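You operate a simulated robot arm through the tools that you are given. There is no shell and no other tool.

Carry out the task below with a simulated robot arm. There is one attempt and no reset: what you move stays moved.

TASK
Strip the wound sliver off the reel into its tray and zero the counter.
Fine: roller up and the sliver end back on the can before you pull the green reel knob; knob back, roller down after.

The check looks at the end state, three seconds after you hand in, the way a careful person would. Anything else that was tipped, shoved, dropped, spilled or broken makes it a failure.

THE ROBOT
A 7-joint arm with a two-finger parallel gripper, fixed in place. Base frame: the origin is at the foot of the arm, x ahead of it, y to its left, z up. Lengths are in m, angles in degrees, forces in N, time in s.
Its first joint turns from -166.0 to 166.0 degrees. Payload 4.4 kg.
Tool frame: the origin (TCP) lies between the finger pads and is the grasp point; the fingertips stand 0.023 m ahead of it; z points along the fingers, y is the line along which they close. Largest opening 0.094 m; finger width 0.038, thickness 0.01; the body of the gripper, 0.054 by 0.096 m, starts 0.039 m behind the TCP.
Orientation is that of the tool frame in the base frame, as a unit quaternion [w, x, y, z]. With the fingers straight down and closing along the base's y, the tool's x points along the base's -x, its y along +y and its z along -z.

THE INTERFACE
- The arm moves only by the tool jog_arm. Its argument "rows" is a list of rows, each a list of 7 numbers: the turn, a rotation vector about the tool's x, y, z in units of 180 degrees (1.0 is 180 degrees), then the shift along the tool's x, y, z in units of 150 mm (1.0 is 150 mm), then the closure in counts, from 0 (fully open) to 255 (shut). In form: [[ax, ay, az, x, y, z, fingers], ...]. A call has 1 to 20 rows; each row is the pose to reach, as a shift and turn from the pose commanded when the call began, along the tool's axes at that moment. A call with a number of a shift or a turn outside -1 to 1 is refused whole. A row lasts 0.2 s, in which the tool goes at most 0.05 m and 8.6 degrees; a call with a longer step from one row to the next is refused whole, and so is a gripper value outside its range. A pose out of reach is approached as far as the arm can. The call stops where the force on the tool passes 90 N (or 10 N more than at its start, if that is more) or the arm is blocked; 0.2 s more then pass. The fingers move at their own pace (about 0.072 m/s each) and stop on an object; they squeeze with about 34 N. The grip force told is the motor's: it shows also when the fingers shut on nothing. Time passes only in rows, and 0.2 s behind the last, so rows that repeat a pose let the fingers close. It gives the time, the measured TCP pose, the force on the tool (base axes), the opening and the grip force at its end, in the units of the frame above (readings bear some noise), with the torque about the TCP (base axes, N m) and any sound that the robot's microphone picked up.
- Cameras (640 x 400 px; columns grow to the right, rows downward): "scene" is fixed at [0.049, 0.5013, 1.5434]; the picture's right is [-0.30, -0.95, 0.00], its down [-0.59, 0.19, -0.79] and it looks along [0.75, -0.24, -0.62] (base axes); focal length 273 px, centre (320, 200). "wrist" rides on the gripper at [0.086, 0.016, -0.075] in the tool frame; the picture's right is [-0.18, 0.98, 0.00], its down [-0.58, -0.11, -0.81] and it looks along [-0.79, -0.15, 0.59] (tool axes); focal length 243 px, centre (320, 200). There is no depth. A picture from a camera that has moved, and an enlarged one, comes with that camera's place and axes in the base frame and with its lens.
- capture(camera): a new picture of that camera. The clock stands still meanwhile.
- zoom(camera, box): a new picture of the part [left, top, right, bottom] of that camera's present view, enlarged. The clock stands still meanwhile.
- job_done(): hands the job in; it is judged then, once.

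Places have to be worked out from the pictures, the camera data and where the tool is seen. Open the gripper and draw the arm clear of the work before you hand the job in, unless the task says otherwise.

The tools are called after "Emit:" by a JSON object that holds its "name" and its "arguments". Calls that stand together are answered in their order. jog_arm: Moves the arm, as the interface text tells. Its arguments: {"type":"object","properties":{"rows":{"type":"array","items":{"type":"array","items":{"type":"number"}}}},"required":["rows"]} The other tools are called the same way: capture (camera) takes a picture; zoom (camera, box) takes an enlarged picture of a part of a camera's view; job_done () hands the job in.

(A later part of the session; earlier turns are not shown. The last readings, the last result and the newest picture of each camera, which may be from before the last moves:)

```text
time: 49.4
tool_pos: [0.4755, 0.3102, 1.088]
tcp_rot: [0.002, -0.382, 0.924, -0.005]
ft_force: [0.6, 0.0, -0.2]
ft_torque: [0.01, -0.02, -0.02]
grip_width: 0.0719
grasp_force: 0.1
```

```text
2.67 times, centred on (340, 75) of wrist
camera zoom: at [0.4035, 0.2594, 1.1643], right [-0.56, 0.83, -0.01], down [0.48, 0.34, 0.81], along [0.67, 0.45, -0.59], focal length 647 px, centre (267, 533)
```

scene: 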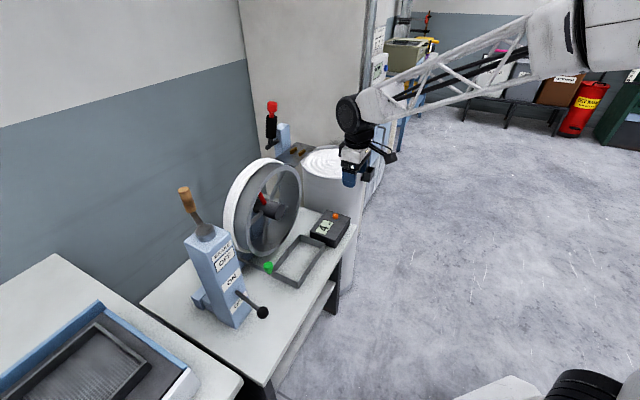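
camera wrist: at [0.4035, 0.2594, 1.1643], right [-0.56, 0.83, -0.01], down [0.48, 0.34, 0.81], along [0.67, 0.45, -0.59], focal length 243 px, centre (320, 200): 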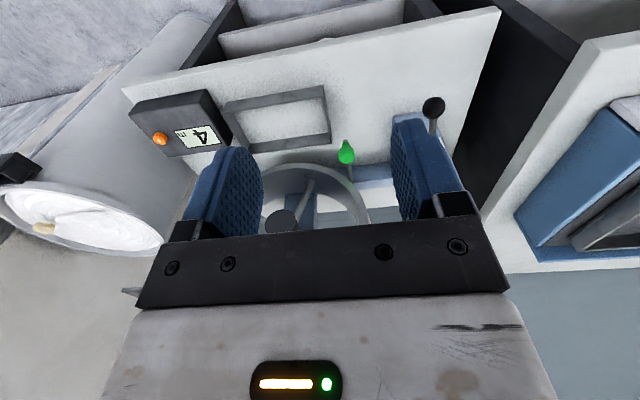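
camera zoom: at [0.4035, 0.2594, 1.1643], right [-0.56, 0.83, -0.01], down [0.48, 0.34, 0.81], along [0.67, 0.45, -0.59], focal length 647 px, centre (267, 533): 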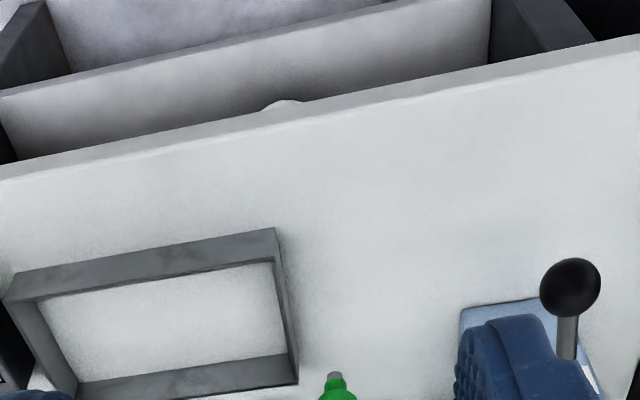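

The knob head is at about (0.652, 0.489, 0.805), upright on the end of the rod, just left of the tray. I tilt the hand 50° forward so it stays out of the stripping path, moving partway toward it.

Emit:
{"name": "jog_arm", "arguments": {"rows": [[0, -0.0463, 0, -0.1, 0, 0.1, 60], [0, -0.0927, 0, -0.2, 0, 0.23, 60], [0, -0.139, 0, -0.3, 0, 0.35, 60], [0, -0.1853, 0, -0.4, 0, 0.47, 60], [0, -0.2317, 0, -0.5, 0, 0.6, 60], [0, -0.278, 0, -0.6, 0.01, 0.7, 60]]}}

Emit:
{"name": "capture", "arguments": {"camera": "wrist"}}

Emit:
{"name": "capture", "arguments": {"camera": "scene"}}

```text
time: 51.0
tool_pos: [0.5411, 0.3738, 0.8915]
tcp_rot: [0.329, -0.353, 0.864, 0.144]
ft_force: [0.8, 0.5, 1.3]
ft_torque: [-0.05, 0.03, 0.02]
grip_width: 0.0719
grasp_force: 0.0
stopped in row 6: the arm was blocked; the commanded pose is now the measured one
```

```text
taken
camera wrist: at [0.449, 0.3046, 0.8903], right [-0.6, 0.79, 0.14], down [0.01, -0.17, 0.99], along [0.8, 0.59, 0.09], focal length 243 px, centre (320, 200)
```

wrist: 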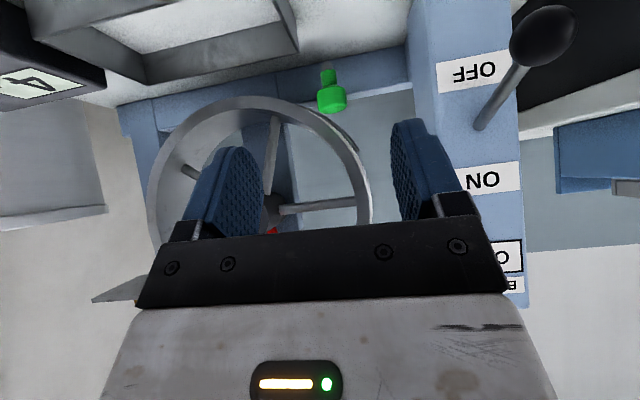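

```text
taken
```

scene: 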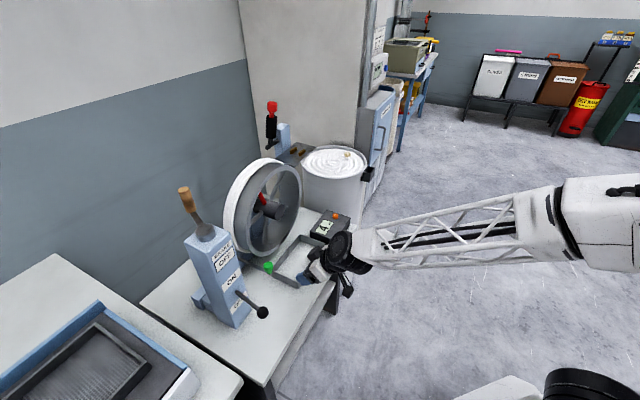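

The arm hit a joint limit near 42° tilt and dipped lower than commanded, without touching anything (forces ~0). I reduce the tilt to ~35° and approach the knob gently.

Emit:
{"name": "jog_arm", "arguments": {"rows": [[0, 0.02, 0, 0, 0, -0.05, 60], [0, 0.039, 0, 0, 0, -0.1, 60]]}}

Emit:
{"name": "capture", "arguments": {"camera": "scene"}}

Emit:
{"name": "capture", "arguments": {"camera": "wrist"}}

```text
time: 51.6
tool_pos: [0.5341, 0.3684, 0.9045]
tcp_rot: [0.276, -0.362, 0.882, 0.123]
ft_force: [0.2, 0.1, 0.3]
ft_torque: [0.0, 0.03, 0.03]
grip_width: 0.072
grasp_force: 0.1
```

```text
taken
```

scene: 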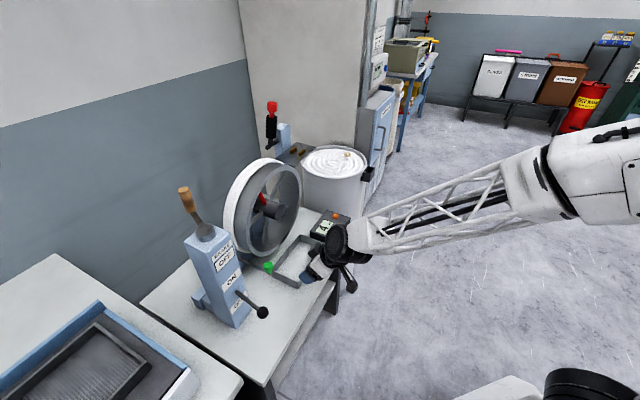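

```text
taken
camera wrist: at [0.4427, 0.2976, 0.9168], right [-0.59, 0.8, 0.12], down [0.1, -0.08, 0.99], along [0.8, 0.59, -0.03], focal length 243 px, centre (320, 200)
```

wrist: 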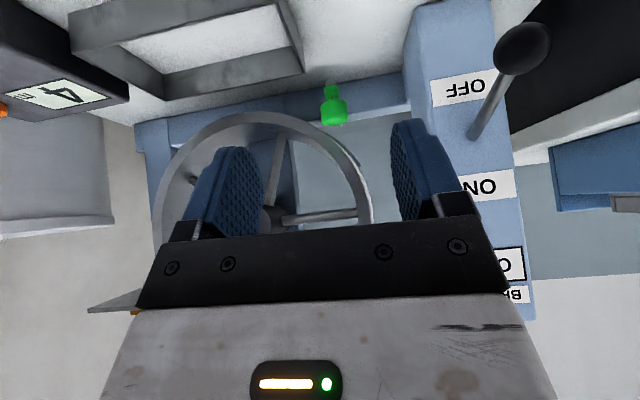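

Knob re-measured from here: L≈-0.116, z≈0.803, consistent. I move to a pre-grasp about 9 cm back along the tool axis.

Emit:
{"name": "jog_arm", "arguments": {"rows": [[0, 0, 0, -0.135, 0, 0.147, 60], [0, 0, 0, -0.27, 0, 0.294, 60], [0, 0, 0, -0.4, 0.01, 0.44, 60], [0, 0, 0, -0.541, 0.013, 0.587, 60]]}}

Emit:
{"name": "capture", "arguments": {"camera": "wrist"}}

Emit:
{"name": "zoom", "arguments": {"camera": "scene", "box": [220, 200, 360, 320]}}

```text
time: 52.6
tool_pos: [0.6155, 0.4526, 0.8787]
tcp_rot: [0.277, -0.362, 0.882, 0.123]
ft_force: [-0.5, 0.2, 0.9]
ft_torque: [-0.02, -0.03, 0.02]
grip_width: 0.0721
grasp_force: 0.0
```

```text
taken
camera wrist: at [0.5243, 0.3821, 0.8916], right [-0.59, 0.8, 0.12], down [0.1, -0.08, 0.99], along [0.8, 0.59, -0.03], focal length 243 px, centre (320, 200)
```

wrist: 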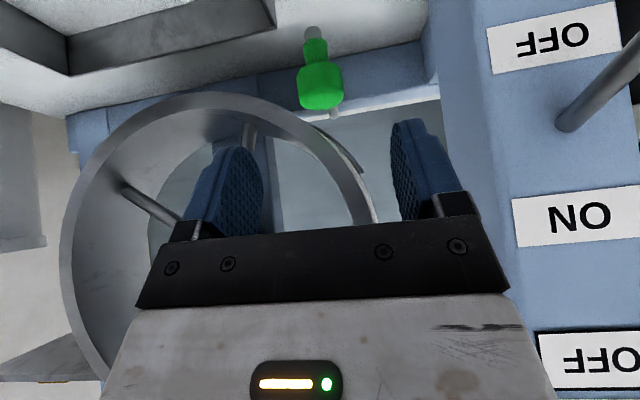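

```text
3.33 times, centred on (290, 260) of scene
camera zoom: at [0.049, 0.5013, 1.5434], right [-0.3, -0.95, 0.0], down [-0.59, 0.19, -0.79], along [0.75, -0.24, -0.62], focal length 909 px, centre (420, 0)
```

zoom: 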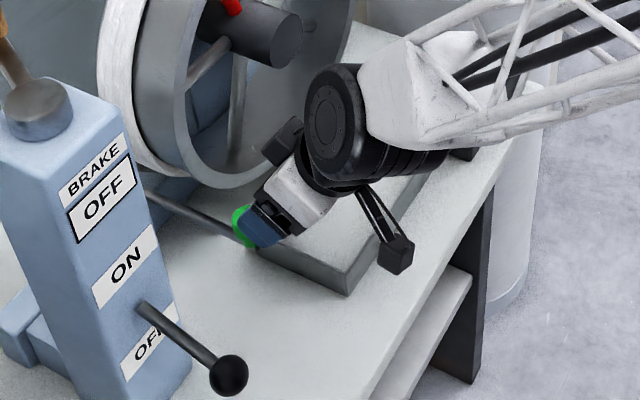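

The knob is centred between the fingers. I advance along the tool axis with a 50 mm opening.

Emit:
{"name": "jog_arm", "arguments": {"rows": [[0, 0, 0, 0, -0.005, 0.1, 119], [0, 0, 0, 0, -0.005, 0.25, 119], [0, 0, 0, 0, -0.005, 0.4, 119], [0, 0, 0, 0, -0.005, 0.5, 119], [0, 0, 0, 0, -0.005, 0.585, 119]]}}

Emit:
{"name": "capture", "arguments": {"camera": "wrist"}}

Emit:
{"name": "zoom", "arguments": {"camera": "scene", "box": [220, 200, 360, 320]}}

```text
time: 53.8
tool_pos: [0.6514, 0.4865, 0.8063]
tcp_rot: [0.277, -0.362, 0.882, 0.123]
ft_force: [0.3, -0.1, 0.7]
ft_torque: [0.03, 0.0, 0.03]
grip_width: 0.0501
grasp_force: 0.1
```

```text
taken
camera wrist: at [0.5598, 0.4178, 0.8193], right [-0.59, 0.8, 0.12], down [0.1, -0.08, 0.99], along [0.8, 0.59, -0.03], focal length 243 px, centre (320, 200)
```

wrist: 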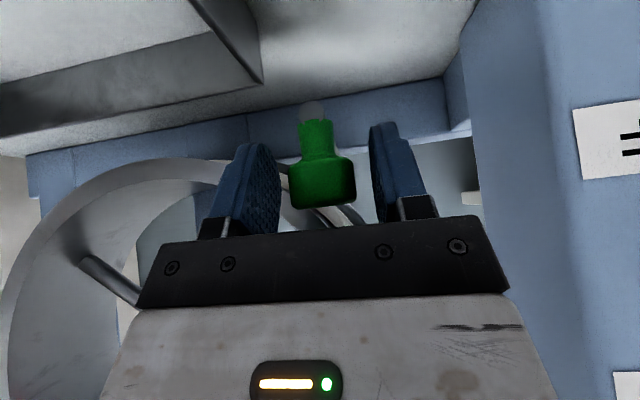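

```text
3.33 times, centred on (290, 260) of scene
camera zoom: at [0.049, 0.5013, 1.5434], right [-0.3, -0.95, 0.0], down [-0.59, 0.19, -0.79], along [0.75, -0.24, -0.62], focal length 909 px, centre (420, 0)
```

zoom: 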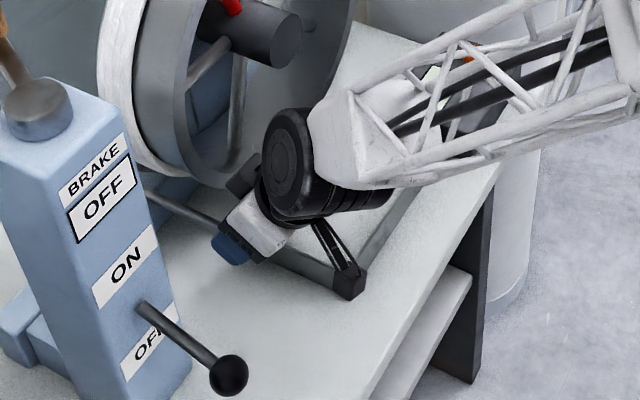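

The knob head sits between the pads with no contact. I close on it.

Emit:
{"name": "jog_arm", "arguments": {"rows": [[0, 0, 0, 0, 0, 0, 200], [0, 0, 0, 0, 0, 0, 255], [0, 0, 0, 0, 0, 0, 255]]}}

```text
time: 54.6
tool_pos: [0.6512, 0.4875, 0.806]
tcp_rot: [0.277, -0.361, 0.882, 0.122]
ft_force: [-14.1, 14.6, 0.7]
ft_torque: [-0.44, -0.78, 0.17]
grip_width: 0.0323
grasp_force: 45.1
```

Gripped (32 mm), with a small sideways load, so I shift 1.5 mm to relieve it and pull 2 cm straight toward the front.

Emit:
{"name": "jog_arm", "arguments": {"rows": [[0, 0, 0, 0, 0.012, 0, 255], [0, 0, 0, 0.027, 0.012, -0.019, 255], [0, 0, 0, 0.055, 0.012, -0.038, 255], [0, 0, 0, 0.082, 0.012, -0.057, 255], [0, 0, 0, 0.109, 0.012, -0.077, 255]]}}

Emit:
{"name": "capture", "arguments": {"camera": "wrist"}}

Emit:
{"name": "zoom", "arguments": {"camera": "scene", "box": [210, 150, 350, 310]}}

```text
time: 55.8
tool_pos: [0.6368, 0.4739, 0.8074]
tcp_rot: [0.276, -0.362, 0.882, 0.123]
ft_force: [33.6, -32.4, -4.1]
ft_torque: [-0.38, -0.76, -0.15]
grip_width: 0.032
grasp_force: 45.3
```

```text
taken
camera wrist: at [0.5448, 0.4041, 0.8192], right [-0.58, 0.8, 0.12], down [0.09, -0.08, 0.99], along [0.81, 0.59, -0.03], focal length 243 px, centre (320, 200)
```

wrist: 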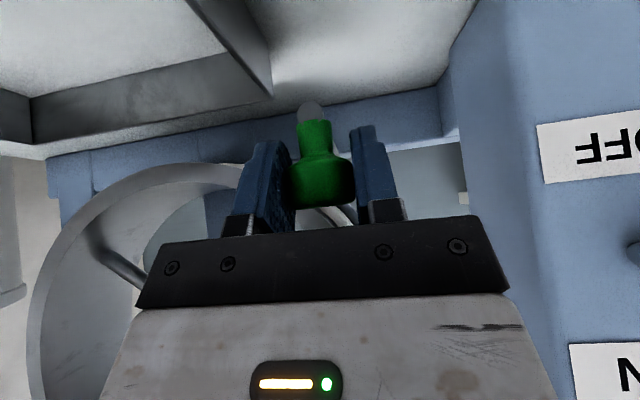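

```text
2.50 times, centred on (280, 230) of scene
camera zoom: at [0.049, 0.5013, 1.5434], right [-0.3, -0.95, 0.0], down [-0.59, 0.19, -0.79], along [0.75, -0.24, -0.62], focal length 682 px, centre (420, 125)
```

zoom: 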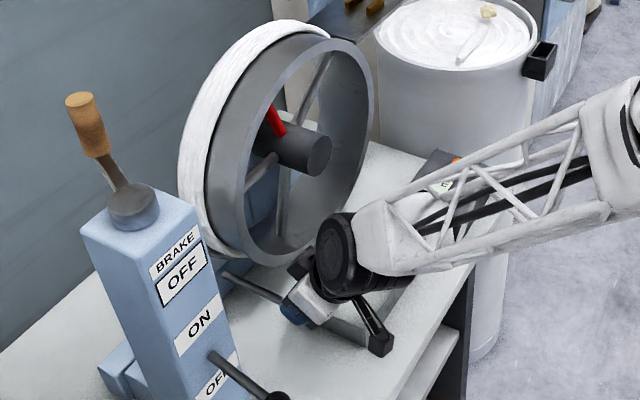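

The knob slid 2 cm easily; I over-corrected sideways slightly. I shift back 1.2 mm and pull another 3 cm.

Emit:
{"name": "jog_arm", "arguments": {"rows": [[0, 0, 0, 0, -0.008, 0, 255], [0, 0, 0, 0.041, -0.008, -0.029, 255], [0, 0, 0, 0.082, -0.008, -0.057, 255], [0, 0, 0, 0.123, -0.008, -0.086, 255], [0, 0, 0, 0.164, -0.008, -0.115, 255]]}}

Emit:
{"name": "zoom", "arguments": {"camera": "scene", "box": [210, 150, 350, 310]}}

```text
time: 57.0
tool_pos: [0.6146, 0.4529, 0.8071]
tcp_rot: [0.276, -0.362, 0.882, 0.123]
ft_force: [24.5, -23.7, -2.8]
ft_torque: [-0.97, 0.05, -0.19]
grip_width: 0.0318
grasp_force: 45.4
```

```text
2.50 times, centred on (280, 230) of scene
camera zoom: at [0.049, 0.5013, 1.5434], right [-0.3, -0.95, 0.0], down [-0.59, 0.19, -0.79], along [0.75, -0.24, -0.62], focal length 682 px, centre (420, 125)
```

zoom: 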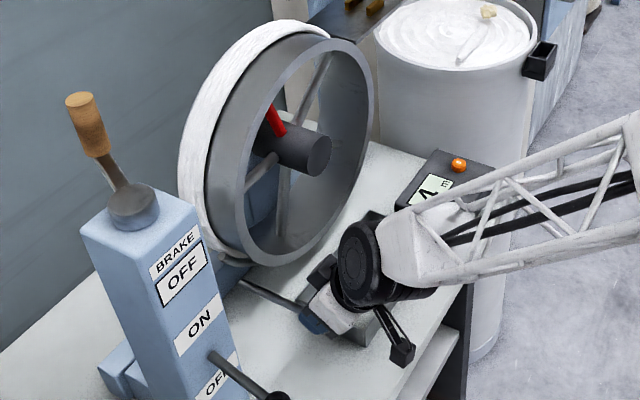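

Sliding freely; the wrap hasn't moved visibly yet. I trim sideways another 1 mm and pull 4 cm more.

Emit:
{"name": "jog_arm", "arguments": {"rows": [[0, 0, 0, 0, -0.008, 0, 255], [0, 0, 0, 0.055, -0.009, -0.038, 255], [0, 0, 0, 0.109, -0.01, -0.077, 255], [0, 0, 0, 0.164, -0.011, -0.115, 255], [0, 0, 0, 0.218, -0.012, -0.153, 255]]}}

Emit:
{"name": "zoom", "arguments": {"camera": "scene", "box": [210, 150, 350, 310]}}

```text
time: 58.2
tool_pos: [0.5863, 0.4248, 0.8081]
tcp_rot: [0.277, -0.363, 0.881, 0.123]
ft_force: [-4.6, 48.6, 7.5]
ft_torque: [-0.02, -0.37, 0.66]
grip_width: 0.0318
grasp_force: 45.0
```

```text
2.50 times, centred on (280, 230) of scene
camera zoom: at [0.049, 0.5013, 1.5434], right [-0.3, -0.95, 0.0], down [-0.59, 0.19, -0.79], along [0.75, -0.24, -0.62], focal length 682 px, centre (420, 125)
```

zoom: 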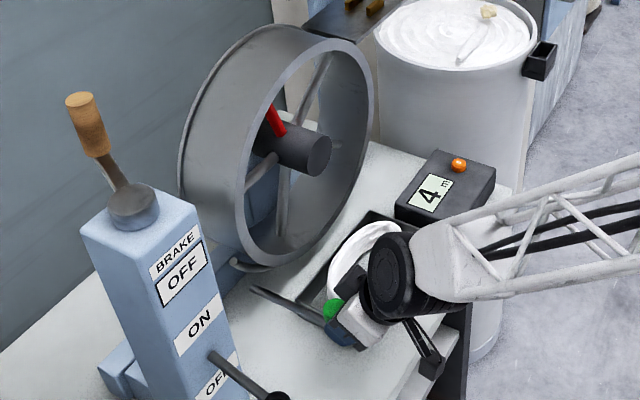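

The sliver has come off the reel into the tray, and the knob reached its stop. Now I push the knob back along the same line.

Emit:
{"name": "jog_arm", "arguments": {"rows": [[0, 0, 0, 0, 0.004, 0, 255], [0, 0, 0, -0.06, 0.006, 0.042, 255], [0, 0, 0, -0.12, 0.006, 0.084, 255], [0, 0, 0, -0.18, 0.007, 0.126, 255], [0, 0, 0, -0.24, 0.008, 0.168, 255], [0, 0, 0, -0.3, 0.009, 0.21, 255]]}}

Emit:
{"name": "zoom", "arguments": {"camera": "scene", "box": [210, 150, 350, 310]}}

```text
time: 59.6
tool_pos: [0.6261, 0.4639, 0.8072]
tcp_rot: [0.276, -0.362, 0.882, 0.122]
ft_force: [-26.9, 26.1, 25.9]
ft_torque: [0.29, -0.59, 0.97]
grip_width: 0.0315
grasp_force: 44.9
```

```text
2.50 times, centred on (280, 230) of scene
camera zoom: at [0.049, 0.5013, 1.5434], right [-0.3, -0.95, 0.0], down [-0.59, 0.19, -0.79], along [0.75, -0.24, -0.62], focal length 682 px, centre (420, 125)
```

zoom: 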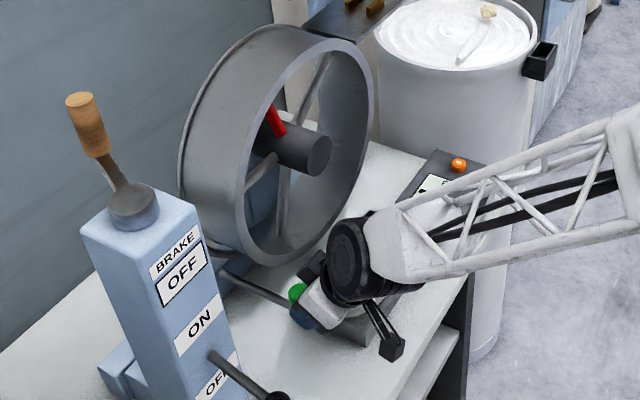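

More than halfway back; I trim the side and vertical loads and push the remaining 3.5 cm.

Emit:
{"name": "jog_arm", "arguments": {"rows": [[0, 0, 0, -0.004, 0.008, -0.006, 255], [0, 0, 0, -0.05, 0.008, 0.027, 255], [0, 0, 0, -0.1, 0.009, 0.062, 255], [0, 0, 0, -0.15, 0.01, 0.097, 255], [0, 0, 0, -0.193, 0.01, 0.127, 255]]}}

Emit:
{"name": "zoom", "arguments": {"camera": "scene", "box": [210, 150, 350, 310]}}

```text
time: 60.8
tool_pos: [0.6493, 0.4871, 0.8044]
tcp_rot: [0.275, -0.361, 0.883, 0.123]
ft_force: [0.8, -43.9, -14.3]
ft_torque: [-0.5, -0.4, -0.33]
grip_width: 0.0323
grasp_force: 45.2
```

```text
2.50 times, centred on (280, 230) of scene
camera zoom: at [0.049, 0.5013, 1.5434], right [-0.3, -0.95, 0.0], down [-0.59, 0.19, -0.79], along [0.75, -0.24, -0.62], focal length 682 px, centre (420, 125)
```

zoom: 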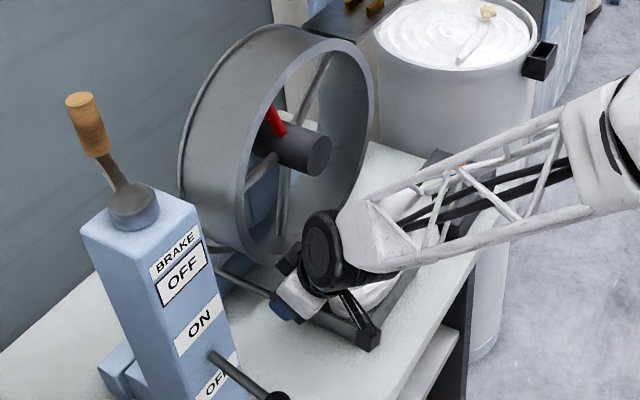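

Resistance of 31 N suggests the knob is back at its rear stop. I relieve the side load and push 1 mm more to confirm.

Emit:
{"name": "jog_arm", "arguments": {"rows": [[0, 0, 0, 0, -0.006, 0, 255], [0, 0, 0, -0.007, -0.006, 0.004, 255], [0, 0, 0, -0.007, -0.006, 0.004, 255]]}}

```text
time: 61.6
tool_pos: [0.6503, 0.4876, 0.8068]
tcp_rot: [0.276, -0.361, 0.882, 0.123]
ft_force: [2.9, -34.7, -25.3]
ft_torque: [-0.62, -0.37, -0.15]
grip_width: 0.0321
grasp_force: 45.2
```

The knob is back at its original place (within a millimetre) against the stop. I release and retreat along the tool axis.

Emit:
{"name": "jog_arm", "arguments": {"rows": [[0, 0, 0, 0, 0, 0, 180], [0, 0, 0, 0, 0, 0, 119], [0, 0, 0, 0, 0, 0, 119], [0, 0, 0, 0, 0, -0.2, 119], [0, 0, 0, 0, 0, -0.45, 119], [0, 0, 0, 0, 0, -0.7, 119], [0, 0, 0, 0, 0, -0.95, 119]]}}

Emit:
{"name": "zoom", "arguments": {"camera": "scene", "box": [210, 150, 350, 310]}}

Emit:
{"name": "capture", "arguments": {"camera": "wrist"}}

```text
time: 63.2
tool_pos: [0.5938, 0.4288, 0.9237]
tcp_rot: [0.275, -0.362, 0.882, 0.122]
ft_force: [-1.1, -0.4, 0.2]
ft_torque: [0.01, 0.01, -0.02]
grip_width: 0.0502
grasp_force: 0.2
```

```text
2.50 times, centred on (280, 230) of scene
camera zoom: at [0.049, 0.5013, 1.5434], right [-0.3, -0.95, 0.0], down [-0.59, 0.19, -0.79], along [0.75, -0.24, -0.62], focal length 682 px, centre (420, 125)
```

zoom: 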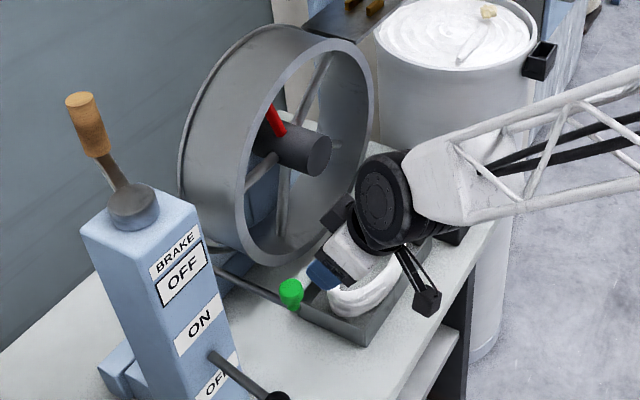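

```text
taken
camera wrist: at [0.5022, 0.3595, 0.9363], right [-0.59, 0.8, 0.12], down [0.1, -0.08, 0.99], along [0.8, 0.59, -0.03], focal length 243 px, centre (320, 200)
```

wrist: 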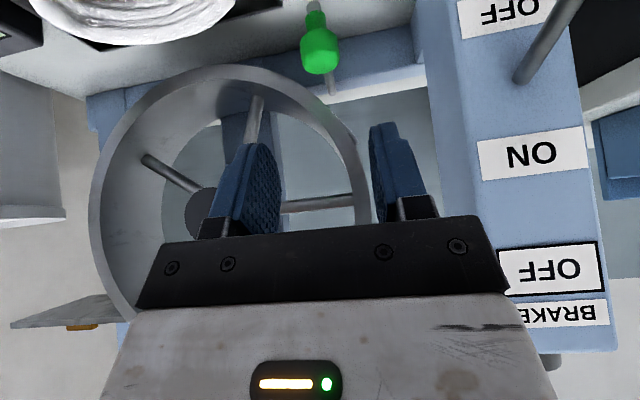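

The knob is back where it began and the coil lies in the tray. I back up and straighten the hand, then view the tray.

Emit:
{"name": "jog_arm", "arguments": {"rows": [[0, 0, 0, 0, 0, -0.2, 119], [0, 0.04, 0, -0.03, 0, -0.36, 100], [0, 0.08, 0, -0.07, 0, -0.52, 80], [0, 0.12, 0, -0.11, 0, -0.68, 60], [0, 0.16, 0, -0.15, 0, -0.8, 60], [0, 0.195, 0, -0.19, 0, -0.9, 60]]}}

Emit:
{"name": "capture", "arguments": {"camera": "scene"}}

Emit:
{"name": "capture", "arguments": {"camera": "wrist"}}

```text
time: 64.6
tool_pos: [0.5578, 0.3898, 1.051]
tcp_rot: [-0.004, -0.382, 0.924, 0.007]
ft_force: [0.2, 0.5, 1.1]
ft_torque: [-0.03, 0.01, 0.01]
grip_width: 0.0719
grasp_force: 0.1
```

```text
taken
```

scene: 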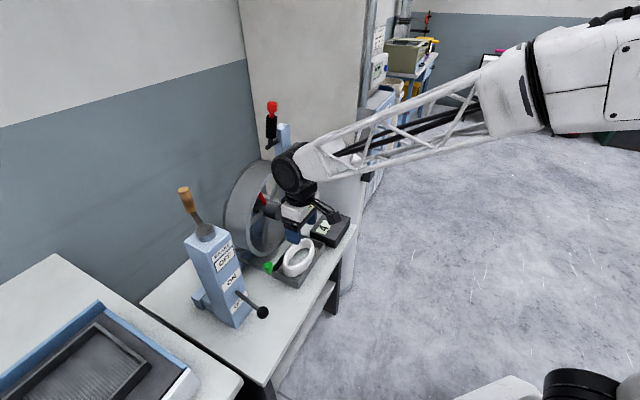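

```text
taken
camera wrist: at [0.4855, 0.3383, 1.1271], right [-0.56, 0.83, 0.02], down [0.5, 0.32, 0.8], along [0.66, 0.46, -0.59], focal length 243 px, centre (320, 200)
```

wrist: 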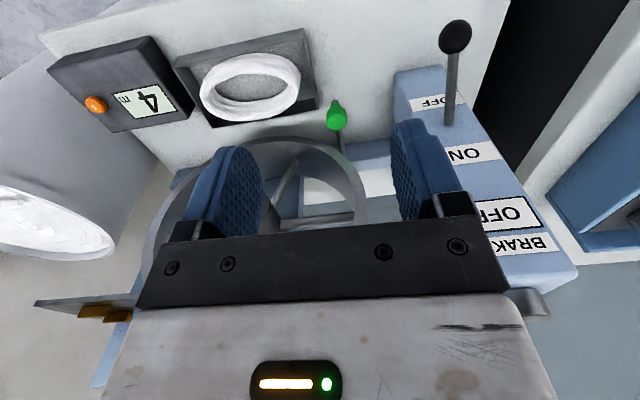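

The ring of sliver lies fully in the tray. Next, roller down: I raise and travel back above the upright roller grip (last grip pose (0.957, 0.382, 1.247)).

Emit:
{"name": "jog_arm", "arguments": {"rows": [[0, 0, 0, 0.1, 0, -0.3, 92], [0, 0, 0, 0.2, 0, -0.6, 92], [0, 0, 0, 0.2, -0.1, -0.9, 92], [0, 0, 0, 0.2, -0.3, -1.0, 92]]}}

Emit:
{"name": "jog_arm", "arguments": {"rows": [[0, 0, 0, 0, -0.2, -0.25, 92], [0, 0, 0, 0, -0.4, -0.5, 92], [0, 0, 0, 0, -0.6, -0.75, 92], [0, 0, 0, -0.1, -0.8, -0.9, 92], [0, 0, 0, -0.3, -0.95, -0.95, 92]]}}

Emit:
{"name": "capture", "arguments": {"camera": "wrist"}}

```text
time: 65.6
tool_pos: [0.5687, 0.3332, 1.1991]
tcp_rot: [-0.002, -0.381, 0.924, 0.009]
ft_force: [0.0, 0.1, -0.3]
ft_torque: [0.03, 0.03, 0.0]
grip_width: 0.06
grasp_force: 0.1
```

```text
time: 66.8
tool_pos: [0.7036, 0.2637, 1.3399]
tcp_rot: [-0.001, -0.382, 0.924, 0.008]
ft_force: [-0.2, 0.0, 0.6]
ft_torque: [-0.01, 0.01, -0.01]
grip_width: 0.0599
grasp_force: 0.0
```

```text
taken
camera wrist: at [0.632, 0.2125, 1.417], right [-0.56, 0.83, 0.02], down [0.5, 0.32, 0.81], along [0.66, 0.46, -0.59], focal length 243 px, centre (320, 200)
```

wrist: 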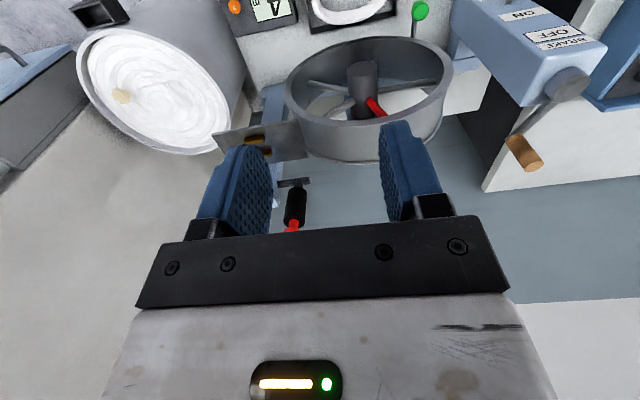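

I continue to above the roller grip at z≈1.34.

Emit:
{"name": "jog_arm", "arguments": {"rows": [[0, 0, 0, -0.2, -0.2, 0, 92], [0, 0, 0, -0.4, -0.4, 0, 92], [0, 0, 0, -0.65, -0.6, 0, 92], [0, 0, 0, -0.9, -0.636, 0, 92]]}}

Emit:
{"name": "jog_arm", "arguments": {"rows": [[0, 0, 0, -0.25, 0, 0, 92], [0, 0, 0, -0.5, 0, 0, 92], [0, 0, 0, -0.7, 0, 0, 92], [0, 0, 0, -0.85, 0, 0, 92]]}}

Emit:
{"name": "capture", "arguments": {"camera": "wrist"}}

Emit:
{"name": "zoom", "arguments": {"camera": "scene", "box": [240, 70, 340, 160]}}

```text
time: 67.8
tool_pos: [0.8649, 0.2902, 1.3398]
tcp_rot: [-0.001, -0.382, 0.924, 0.007]
ft_force: [0.0, -0.7, -0.4]
ft_torque: [-0.04, -0.04, -0.01]
grip_width: 0.0601
grasp_force: 0.0
```

```text
time: 68.8
tool_pos: [0.9562, 0.3838, 1.3401]
tcp_rot: [-0.001, -0.381, 0.924, 0.007]
ft_force: [0.0, 0.1, 0.5]
ft_torque: [0.03, 0.0, -0.03]
grip_width: 0.0602
grasp_force: 0.1
```

```text
taken
camera wrist: at [0.8841, 0.3306, 1.4164], right [-0.56, 0.83, 0.02], down [0.5, 0.32, 0.81], along [0.66, 0.46, -0.59], focal length 243 px, centre (320, 200)
```

wrist: 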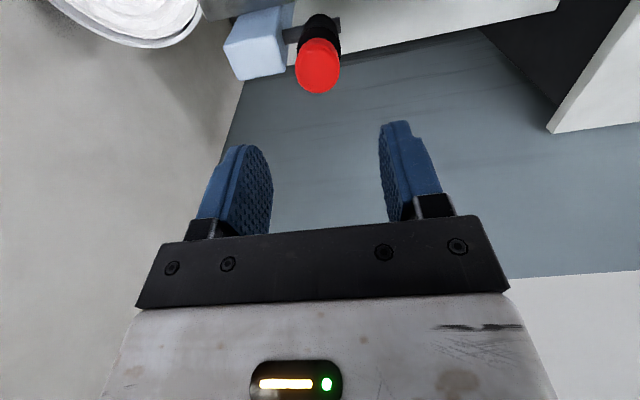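

```text
4.44 times, centred on (290, 115) of scene
camera zoom: at [0.049, 0.5013, 1.5434], right [-0.3, -0.95, 0.0], down [-0.59, 0.19, -0.79], along [0.75, -0.24, -0.62], focal length 1212 px, centre (453, 578)
```

zoom: 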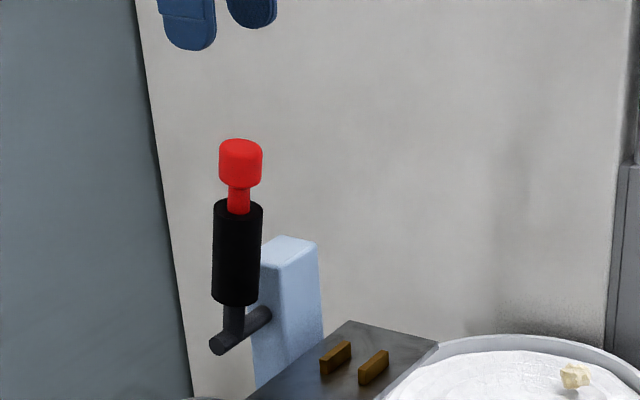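

The grip is directly beneath. I descend onto it and close.

Emit:
{"name": "jog_arm", "arguments": {"rows": [[0, 0, 0, 0, 0, 0.2, 92], [0, 0, 0, 0, 0, 0.4, 92], [0, 0, 0, 0, 0, 0.55, 92], [0, 0, 0, 0, 0, 0.633, 92], [0, 0, 0, 0, 0, 0.633, 180], [0, 0, 0, 0, 0, 0.633, 255], [0, 0, 0, 0, 0, 0.633, 255]]}}

Emit:
{"name": "zoom", "arguments": {"camera": "scene", "box": [240, 70, 340, 160]}}

```text
time: 70.4
tool_pos: [0.9552, 0.3822, 1.2435]
tcp_rot: [-0.002, -0.382, 0.924, 0.007]
ft_force: [4.7, -5.4, 0.4]
ft_torque: [-0.79, -0.56, -0.14]
grip_width: 0.0314
grasp_force: 45.3
```

```text
4.44 times, centred on (290, 115) of scene
camera zoom: at [0.049, 0.5013, 1.5434], right [-0.3, -0.95, 0.0], down [-0.59, 0.19, -0.79], along [0.75, -0.24, -0.62], focal length 1212 px, centre (453, 578)
```

zoom: 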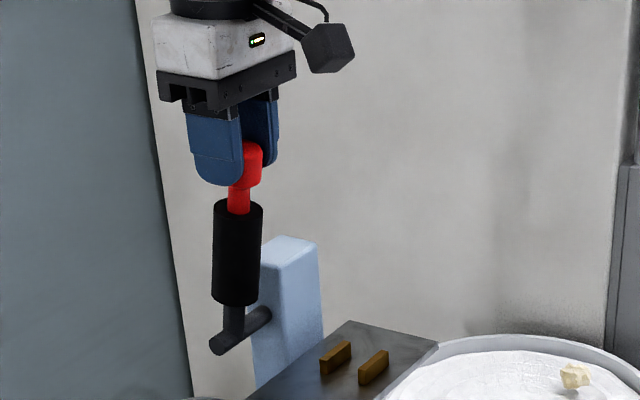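

Gripped (31 mm). I swing the roller back down along the arc, first half to about 40°.

Emit:
{"name": "jog_arm", "arguments": {"rows": [[0, 0, 0, 0.09, 0, 0.017, 255], [0, 0, 0, 0.177, 0, 0.039, 255], [0, 0, 0, 0.26, 0, 0.075, 255], [0, 0, 0, 0.34, 0, 0.115, 255], [0, 0, 0, 0.415, 0, 0.165, 255], [0, 0, 0, 0.487, 0, 0.219, 255], [0, 0, 0, 0.553, 0, 0.28, 255], [0, 0, 0, 0.615, 0, 0.346, 255]]}}

Emit:
{"name": "zoom", "arguments": {"camera": "scene", "box": [240, 80, 340, 170]}}

```text
time: 72.2
tool_pos: [0.8899, 0.3173, 1.193]
tcp_rot: [-0.002, -0.382, 0.924, 0.007]
ft_force: [27.9, -26.9, 9.6]
ft_torque: [0.31, -1.61, -0.48]
grip_width: 0.0321
grasp_force: 45.1
```

```text
4.44 times, centred on (290, 125) of scene
camera zoom: at [0.049, 0.5013, 1.5434], right [-0.3, -0.95, 0.0], down [-0.59, 0.19, -0.79], along [0.75, -0.24, -0.62], focal length 1212 px, centre (453, 533)
```

zoom: 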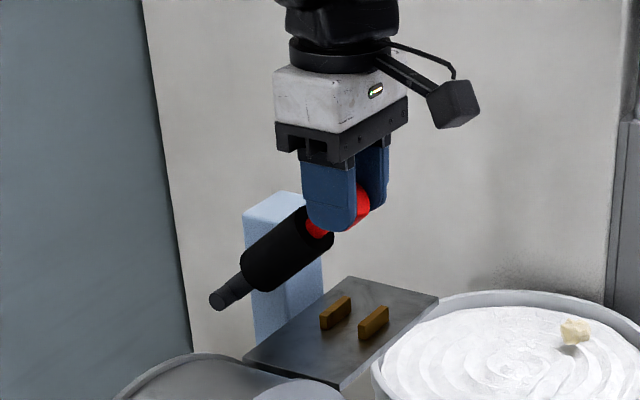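

Swinging well; I trim 1 mm sideways and bring it down the rest of the way.

Emit:
{"name": "jog_arm", "arguments": {"rows": [[0, 0, 0, 0.052, -0.008, 0.072, 255], [0, 0, 0, 0.103, -0.008, 0.147, 255], [0, 0, 0, 0.145, -0.008, 0.23, 255], [0, 0, 0, 0.18, -0.008, 0.311, 255], [0, 0, 0, 0.206, -0.008, 0.4, 255], [0, 0, 0, 0.226, -0.008, 0.485, 255], [0, 0, 0, 0.236, -0.008, 0.575, 255], [0, 0, 0, 0.242, -0.008, 0.664, 255]]}}

Emit:
{"name": "zoom", "arguments": {"camera": "scene", "box": [240, 90, 340, 180]}}

```text
time: 74.0
tool_pos: [0.8638, 0.292, 1.0914]
tcp_rot: [-0.003, -0.382, 0.924, 0.008]
ft_force: [39.9, -38.4, 4.7]
ft_torque: [0.33, -1.03, -0.08]
grip_width: 0.0318
grasp_force: 45.6
```

```text
4.44 times, centred on (290, 135) of scene
camera zoom: at [0.049, 0.5013, 1.5434], right [-0.3, -0.95, 0.0], down [-0.59, 0.19, -0.79], along [0.75, -0.24, -0.62], focal length 1212 px, centre (453, 489)
```

zoom: 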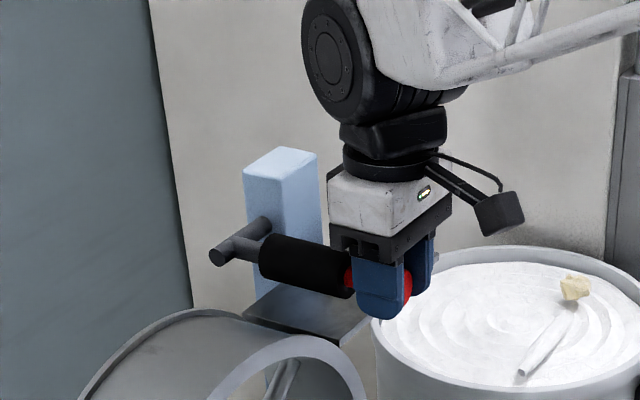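

Roller is down to its starting height. I relieve the side load and press gently further to find its lower stop.

Emit:
{"name": "jog_arm", "arguments": {"rows": [[0, 0, 0, 0, -0.011, 0, 255], [0, 0, 0, 0, -0.011, 0.015, 255], [0, 0, 0, 0, -0.011, 0.03, 255]]}}

```text
time: 74.8
tool_pos: [0.8657, 0.2921, 1.0911]
tcp_rot: [-0.001, -0.382, 0.924, 0.009]
ft_force: [9.7, -33.1, 32.5]
ft_torque: [-0.18, -0.3, -0.07]
grip_width: 0.0319
grasp_force: 44.8
```

It is against its lower stop (32 N upward, no further motion). I open and lift away.

Emit:
{"name": "jog_arm", "arguments": {"rows": [[0, 0, 0, 0, -0.011, 0.01, 200], [0, 0, 0, 0, -0.011, 0.0, 92], [0, 0, 0, 0, -0.011, 0.0, 92], [0, 0, 0, 0, -0.011, -0.2, 92], [0, 0, 0, 0, -0.011, -0.45, 92], [0, 0, 0, 0, -0.011, -0.7, 92], [0, 0, 0, 0.1, -0.011, -0.95, 92]]}}

Emit:
{"name": "zoom", "arguments": {"camera": "scene", "box": [220, 100, 380, 220]}}

Emit:
{"name": "capture", "arguments": {"camera": "wrist"}}

```text
time: 76.4
tool_pos: [0.8572, 0.2776, 1.2302]
tcp_rot: [-0.004, -0.382, 0.924, 0.008]
ft_force: [0.1, -0.8, -1.0]
ft_torque: [0.03, 0.02, -0.01]
grip_width: 0.06
grasp_force: 0.1
```

```text
3.33 times, centred on (300, 160) of scene
camera zoom: at [0.049, 0.5013, 1.5434], right [-0.3, -0.95, 0.0], down [-0.59, 0.19, -0.79], along [0.75, -0.24, -0.62], focal length 909 px, centre (387, 333)
```

zoom: 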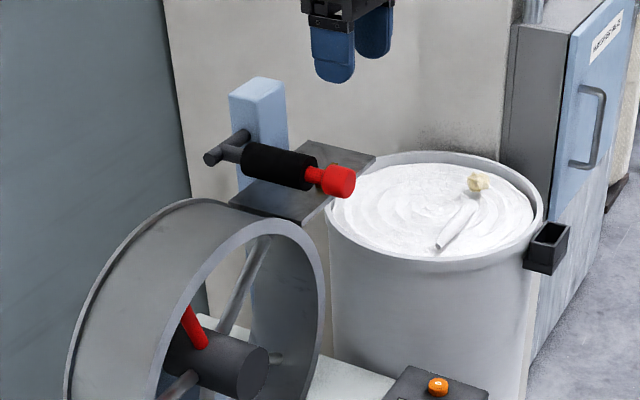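

```text
taken
camera wrist: at [0.7851, 0.2269, 1.3067], right [-0.56, 0.83, 0.02], down [0.5, 0.32, 0.8], along [0.66, 0.46, -0.59], focal length 243 px, centre (320, 200)
```

wrist: 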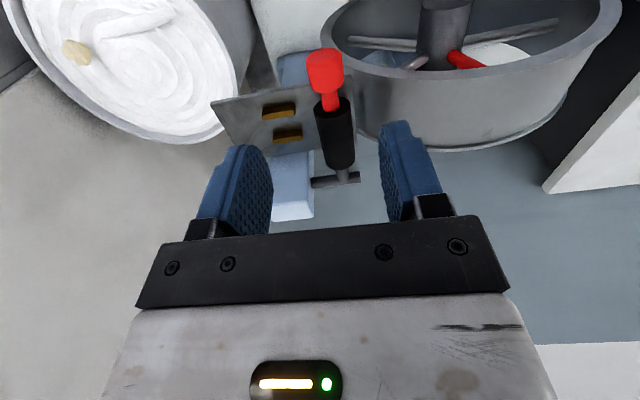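

Roller is down over the plate, sliver end on the can, reel empty. Now the counter: I close the fingers and move above the orange button at about (0.874, 0.167, 0.763).

Emit:
{"name": "jog_arm", "arguments": {"rows": [[0, 0, 0, 0.2, -0.1, 0, 255], [0, 0, 0, 0.35, -0.3, 0, 255], [0, 0, 0, 0.443, -0.5, 0, 255], [0, 0, 0, 0.443, -0.6, 0, 255]]}}

Emit:
{"name": "jog_arm", "arguments": {"rows": [[0, 0, 0, 0, 0, 0.3, 255], [0, 0, 0, 0, 0, 0.6, 255], [0, 0, 0, 0, 0, 0.9, 255], [0, 0, 0, 0, 0, 1.0, 255]]}}

Emit:
{"name": "capture", "arguments": {"camera": "wrist"}}

Emit:
{"name": "zoom", "arguments": {"camera": "scene", "box": [250, 130, 390, 250]}}

```text
time: 77.4
tool_pos: [0.8734, 0.1675, 1.2302]
tcp_rot: [-0.001, -0.382, 0.924, 0.008]
ft_force: [-0.4, -0.1, 0.1]
ft_torque: [0.03, 0.0, 0.0]
grip_width: 0.0001
grasp_force: 33.8
```

```text
time: 78.4
tool_pos: [0.8705, 0.1707, 1.0791]
tcp_rot: [-0.002, -0.381, 0.925, 0.008]
ft_force: [-0.6, -0.1, 0.5]
ft_torque: [0.01, 0.01, 0.02]
grip_width: 0.0001
grasp_force: 33.4
```

```text
taken
camera wrist: at [0.7995, 0.118, 1.1549], right [-0.56, 0.83, 0.02], down [0.5, 0.32, 0.81], along [0.66, 0.46, -0.59], focal length 243 px, centre (320, 200)
```

wrist: 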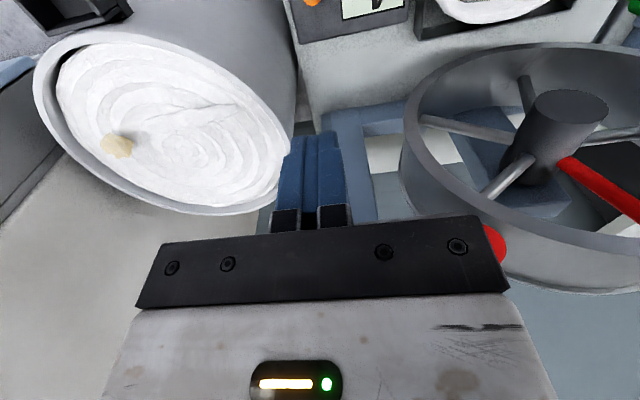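

```text
3.33 times, centred on (320, 190) of scene
camera zoom: at [0.049, 0.5013, 1.5434], right [-0.3, -0.95, 0.0], down [-0.59, 0.19, -0.79], along [0.75, -0.24, -0.62], focal length 909 px, centre (320, 233)
```

zoom: 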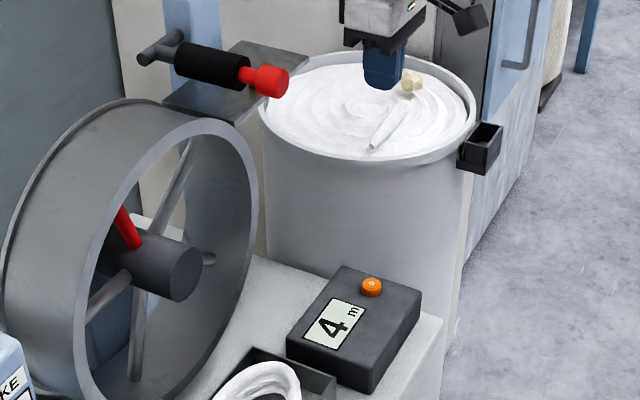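

Display and button are in view; I come down to z≈0.93 with a small sideways correction, then look again.

Emit:
{"name": "jog_arm", "arguments": {"rows": [[0, 0, 0, 0, -0.02, 0.3, 255], [0, 0, 0, 0, -0.04, 0.6, 255], [0, 0, 0, -0.006, -0.05, 0.85, 255], [0, 0, 0, -0.006, -0.055, 1.0, 255]]}}

Emit:
{"name": "zoom", "arguments": {"camera": "scene", "box": [280, 150, 380, 250]}}

Emit:
{"name": "capture", "arguments": {"camera": "wrist"}}

```text
time: 79.4
tool_pos: [0.8769, 0.167, 0.9285]
tcp_rot: [-0.001, -0.382, 0.924, 0.008]
ft_force: [-1.4, 0.5, 0.3]
ft_torque: [0.03, -0.03, 0.01]
grip_width: 0.0
grasp_force: 34.5
```

```text
4.00 times, centred on (330, 200) of scene
camera zoom: at [0.049, 0.5013, 1.5434], right [-0.3, -0.95, 0.0], down [-0.59, 0.19, -0.79], along [0.75, -0.24, -0.62], focal length 1090 px, centre (280, 200)
```

zoom: 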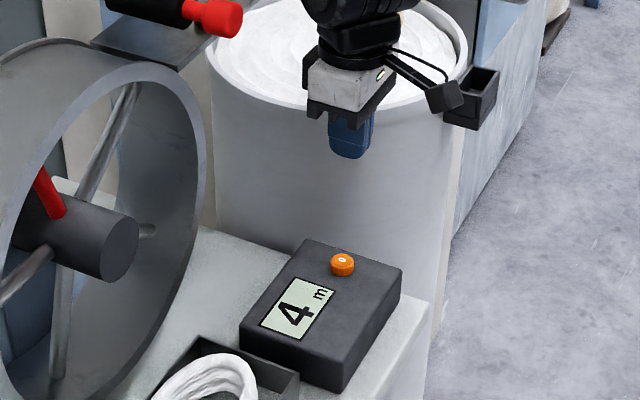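

```text
taken
camera wrist: at [0.8045, 0.1152, 1.0053], right [-0.56, 0.83, 0.02], down [0.5, 0.32, 0.81], along [0.66, 0.46, -0.59], focal length 243 px, centre (320, 200)
```

wrist: 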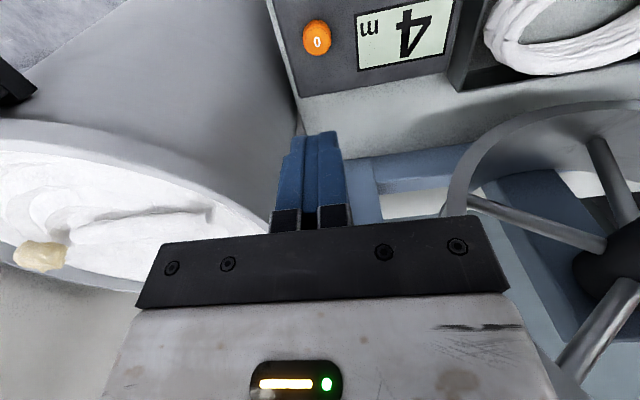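

The button is straight ahead of the fingertips. I descend to just above it.

Emit:
{"name": "jog_arm", "arguments": {"rows": [[0, 0, 0, 0.015, 0, 0.2, 255], [0, 0, 0, 0.018, 0, 0.4, 255], [0, 0, 0, 0.018, 0, 0.6, 255], [0, 0, 0, 0.018, 0, 0.75, 255], [0, 0, 0, 0.018, 0, 0.823, 255]]}}

Emit:
{"name": "zoom", "arguments": {"camera": "scene", "box": [290, 180, 370, 240]}}

Emit:
{"name": "capture", "arguments": {"camera": "wrist"}}

```text
time: 80.6
tool_pos: [0.8735, 0.1653, 0.8056]
tcp_rot: [-0.002, -0.382, 0.924, 0.008]
ft_force: [0.2, -1.1, 0.5]
ft_torque: [-0.05, 0.0, -0.02]
grip_width: 0.0
grasp_force: 34.1
```

```text
6.67 times, centred on (330, 210) of scene
camera zoom: at [0.049, 0.5013, 1.5434], right [-0.3, -0.95, 0.0], down [-0.59, 0.19, -0.79], along [0.75, -0.24, -0.62], focal length 1817 px, centre (253, 133)
```

zoom: 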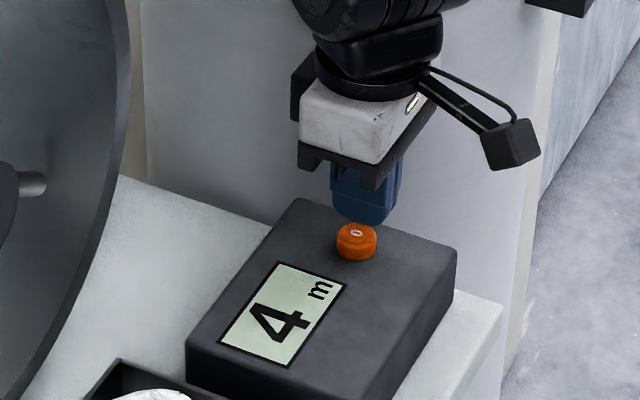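

```text
taken
camera wrist: at [0.8016, 0.1145, 0.8813], right [-0.56, 0.83, 0.02], down [0.5, 0.32, 0.81], along [0.66, 0.46, -0.59], focal length 243 px, centre (320, 200)
```

wrist: 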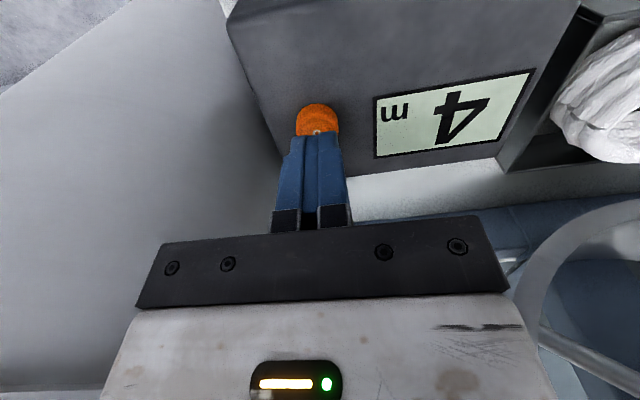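

Tip is essentially over the button (a touch far); I nudge 2 mm toward the front and press in small steps.

Emit:
{"name": "jog_arm", "arguments": {"rows": [[0, 0, 0, 0.016, 0, 0.03, 255], [0, 0, 0, 0.016, 0, 0.06, 255], [0, 0, 0, 0.016, 0, 0.08, 255]]}}

Emit:
{"name": "zoom", "arguments": {"camera": "scene", "box": [290, 180, 370, 240]}}

```text
time: 81.4
tool_pos: [0.8719, 0.1642, 0.7938]
tcp_rot: [-0.002, -0.382, 0.924, 0.008]
ft_force: [0.1, 0.0, 1.1]
ft_torque: [-0.02, -0.02, -0.01]
grip_width: 0.0001
grasp_force: 34.1
```

```text
6.67 times, centred on (330, 210) of scene
camera zoom: at [0.049, 0.5013, 1.5434], right [-0.3, -0.95, 0.0], down [-0.59, 0.19, -0.79], along [0.75, -0.24, -0.62], focal length 1817 px, centre (253, 133)
```

zoom: 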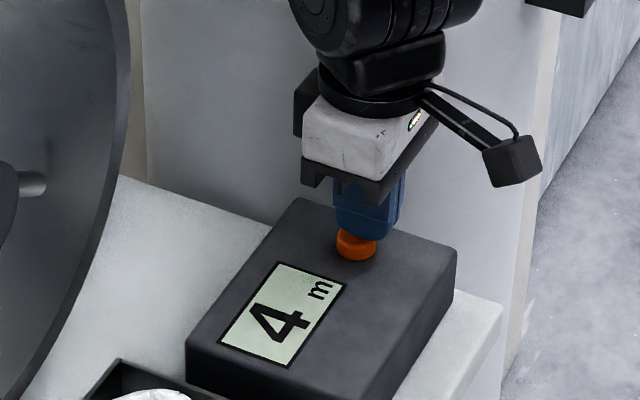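

Just at the button top; I press on in 1.5 mm steps.

Emit:
{"name": "jog_arm", "arguments": {"rows": [[0, 0, 0, 0, 0, 0.01, 255], [0, 0, 0, 0, 0, 0.02, 255], [0, 0, 0, 0, 0, 0.03, 255], [0, 0, 0, 0, 0, 0.04, 255]]}}

Emit:
{"name": "zoom", "arguments": {"camera": "scene", "box": [290, 180, 370, 240]}}

```text
time: 82.4
tool_pos: [0.872, 0.1648, 0.787]
tcp_rot: [-0.002, -0.382, 0.924, 0.007]
ft_force: [-1.0, 0.0, 0.2]
ft_torque: [-0.06, 0.01, 0.02]
grip_width: 0.0004
grasp_force: 34.4
```

```text
6.67 times, centred on (330, 210) of scene
camera zoom: at [0.049, 0.5013, 1.5434], right [-0.3, -0.95, 0.0], down [-0.59, 0.19, -0.79], along [0.75, -0.24, -0.62], focal length 1817 px, centre (253, 133)
```

zoom: 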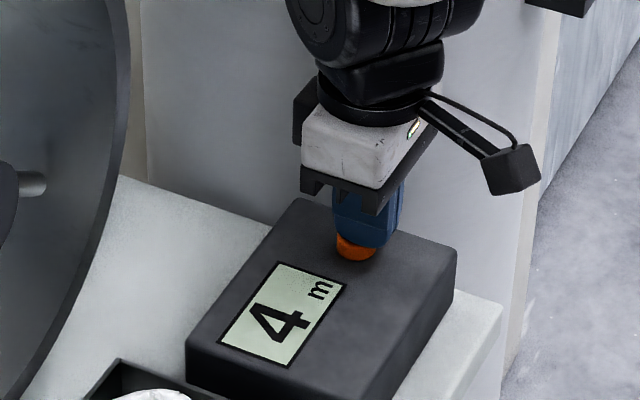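

No force yet; I continue in small steps.

Emit:
{"name": "jog_arm", "arguments": {"rows": [[0, 0, 0, 0, 0, 0.01, 255], [0, 0, 0, 0, 0, 0.02, 255], [0, 0, 0, 0, 0, 0.03, 255]]}}

Emit:
{"name": "zoom", "arguments": {"camera": "scene", "box": [290, 180, 370, 240]}}

Emit:
{"name": "zoom", "arguments": {"camera": "wrist", "box": [220, 40, 440, 240]}}

```text
time: 83.2
tool_pos: [0.8712, 0.1647, 0.7828]
tcp_rot: [-0.003, -0.382, 0.924, 0.007]
ft_force: [1.9, -0.3, 1.7]
ft_torque: [-0.03, -0.03, 0.03]
grip_width: 0.0
grasp_force: 33.6
```

```text
6.67 times, centred on (330, 210) of scene
camera zoom: at [0.049, 0.5013, 1.5434], right [-0.3, -0.95, 0.0], down [-0.59, 0.19, -0.79], along [0.75, -0.24, -0.62], focal length 1817 px, centre (253, 133)
```

zoom: 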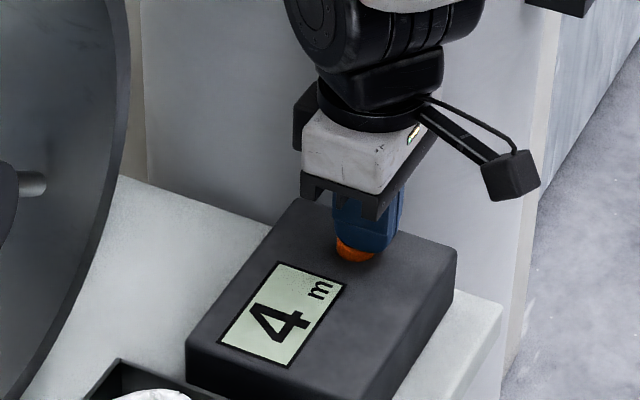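

```text
2.00 times, centred on (330, 140) of wrist
camera zoom: at [0.7996, 0.1132, 0.8593], right [-0.56, 0.83, 0.02], down [0.5, 0.32, 0.81], along [0.66, 0.46, -0.59], focal length 485 px, centre (300, 320)
```

zoom: 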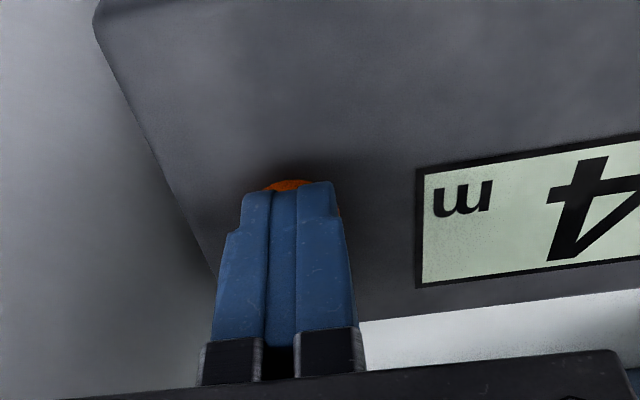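

Aligned over the button; pressing further.

Emit:
{"name": "jog_arm", "arguments": {"rows": [[0, 0, 0, 0, 0, 0.01, 255], [0, 0, 0, 0, 0, 0.02, 255], [0, 0, 0, 0, 0, 0.03, 255], [0, 0, 0, 0, 0, 0.04, 255]]}}

Emit:
{"name": "zoom", "arguments": {"camera": "scene", "box": [290, 180, 370, 240]}}

```text
time: 84.2
tool_pos: [0.8708, 0.1643, 0.7813]
tcp_rot: [-0.001, -0.382, 0.924, 0.008]
ft_force: [-28.4, -5.5, 55.4]
ft_torque: [-0.26, 0.62, -0.04]
grip_width: 0.0
grasp_force: 34.1
heard: click
```

```text
6.67 times, centred on (330, 210) of scene
camera zoom: at [0.049, 0.5013, 1.5434], right [-0.3, -0.95, 0.0], down [-0.59, 0.19, -0.79], along [0.75, -0.24, -0.62], focal length 1817 px, centre (253, 133)
```

zoom: 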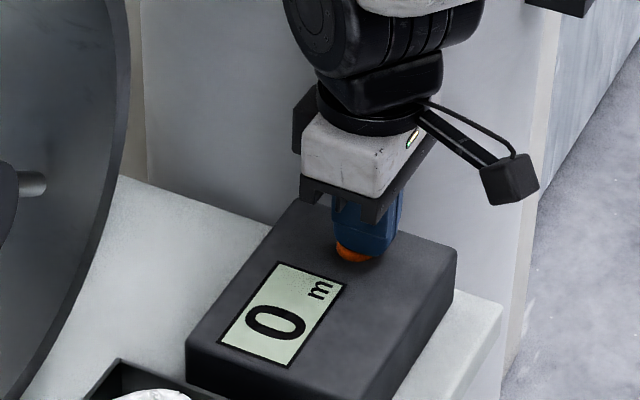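

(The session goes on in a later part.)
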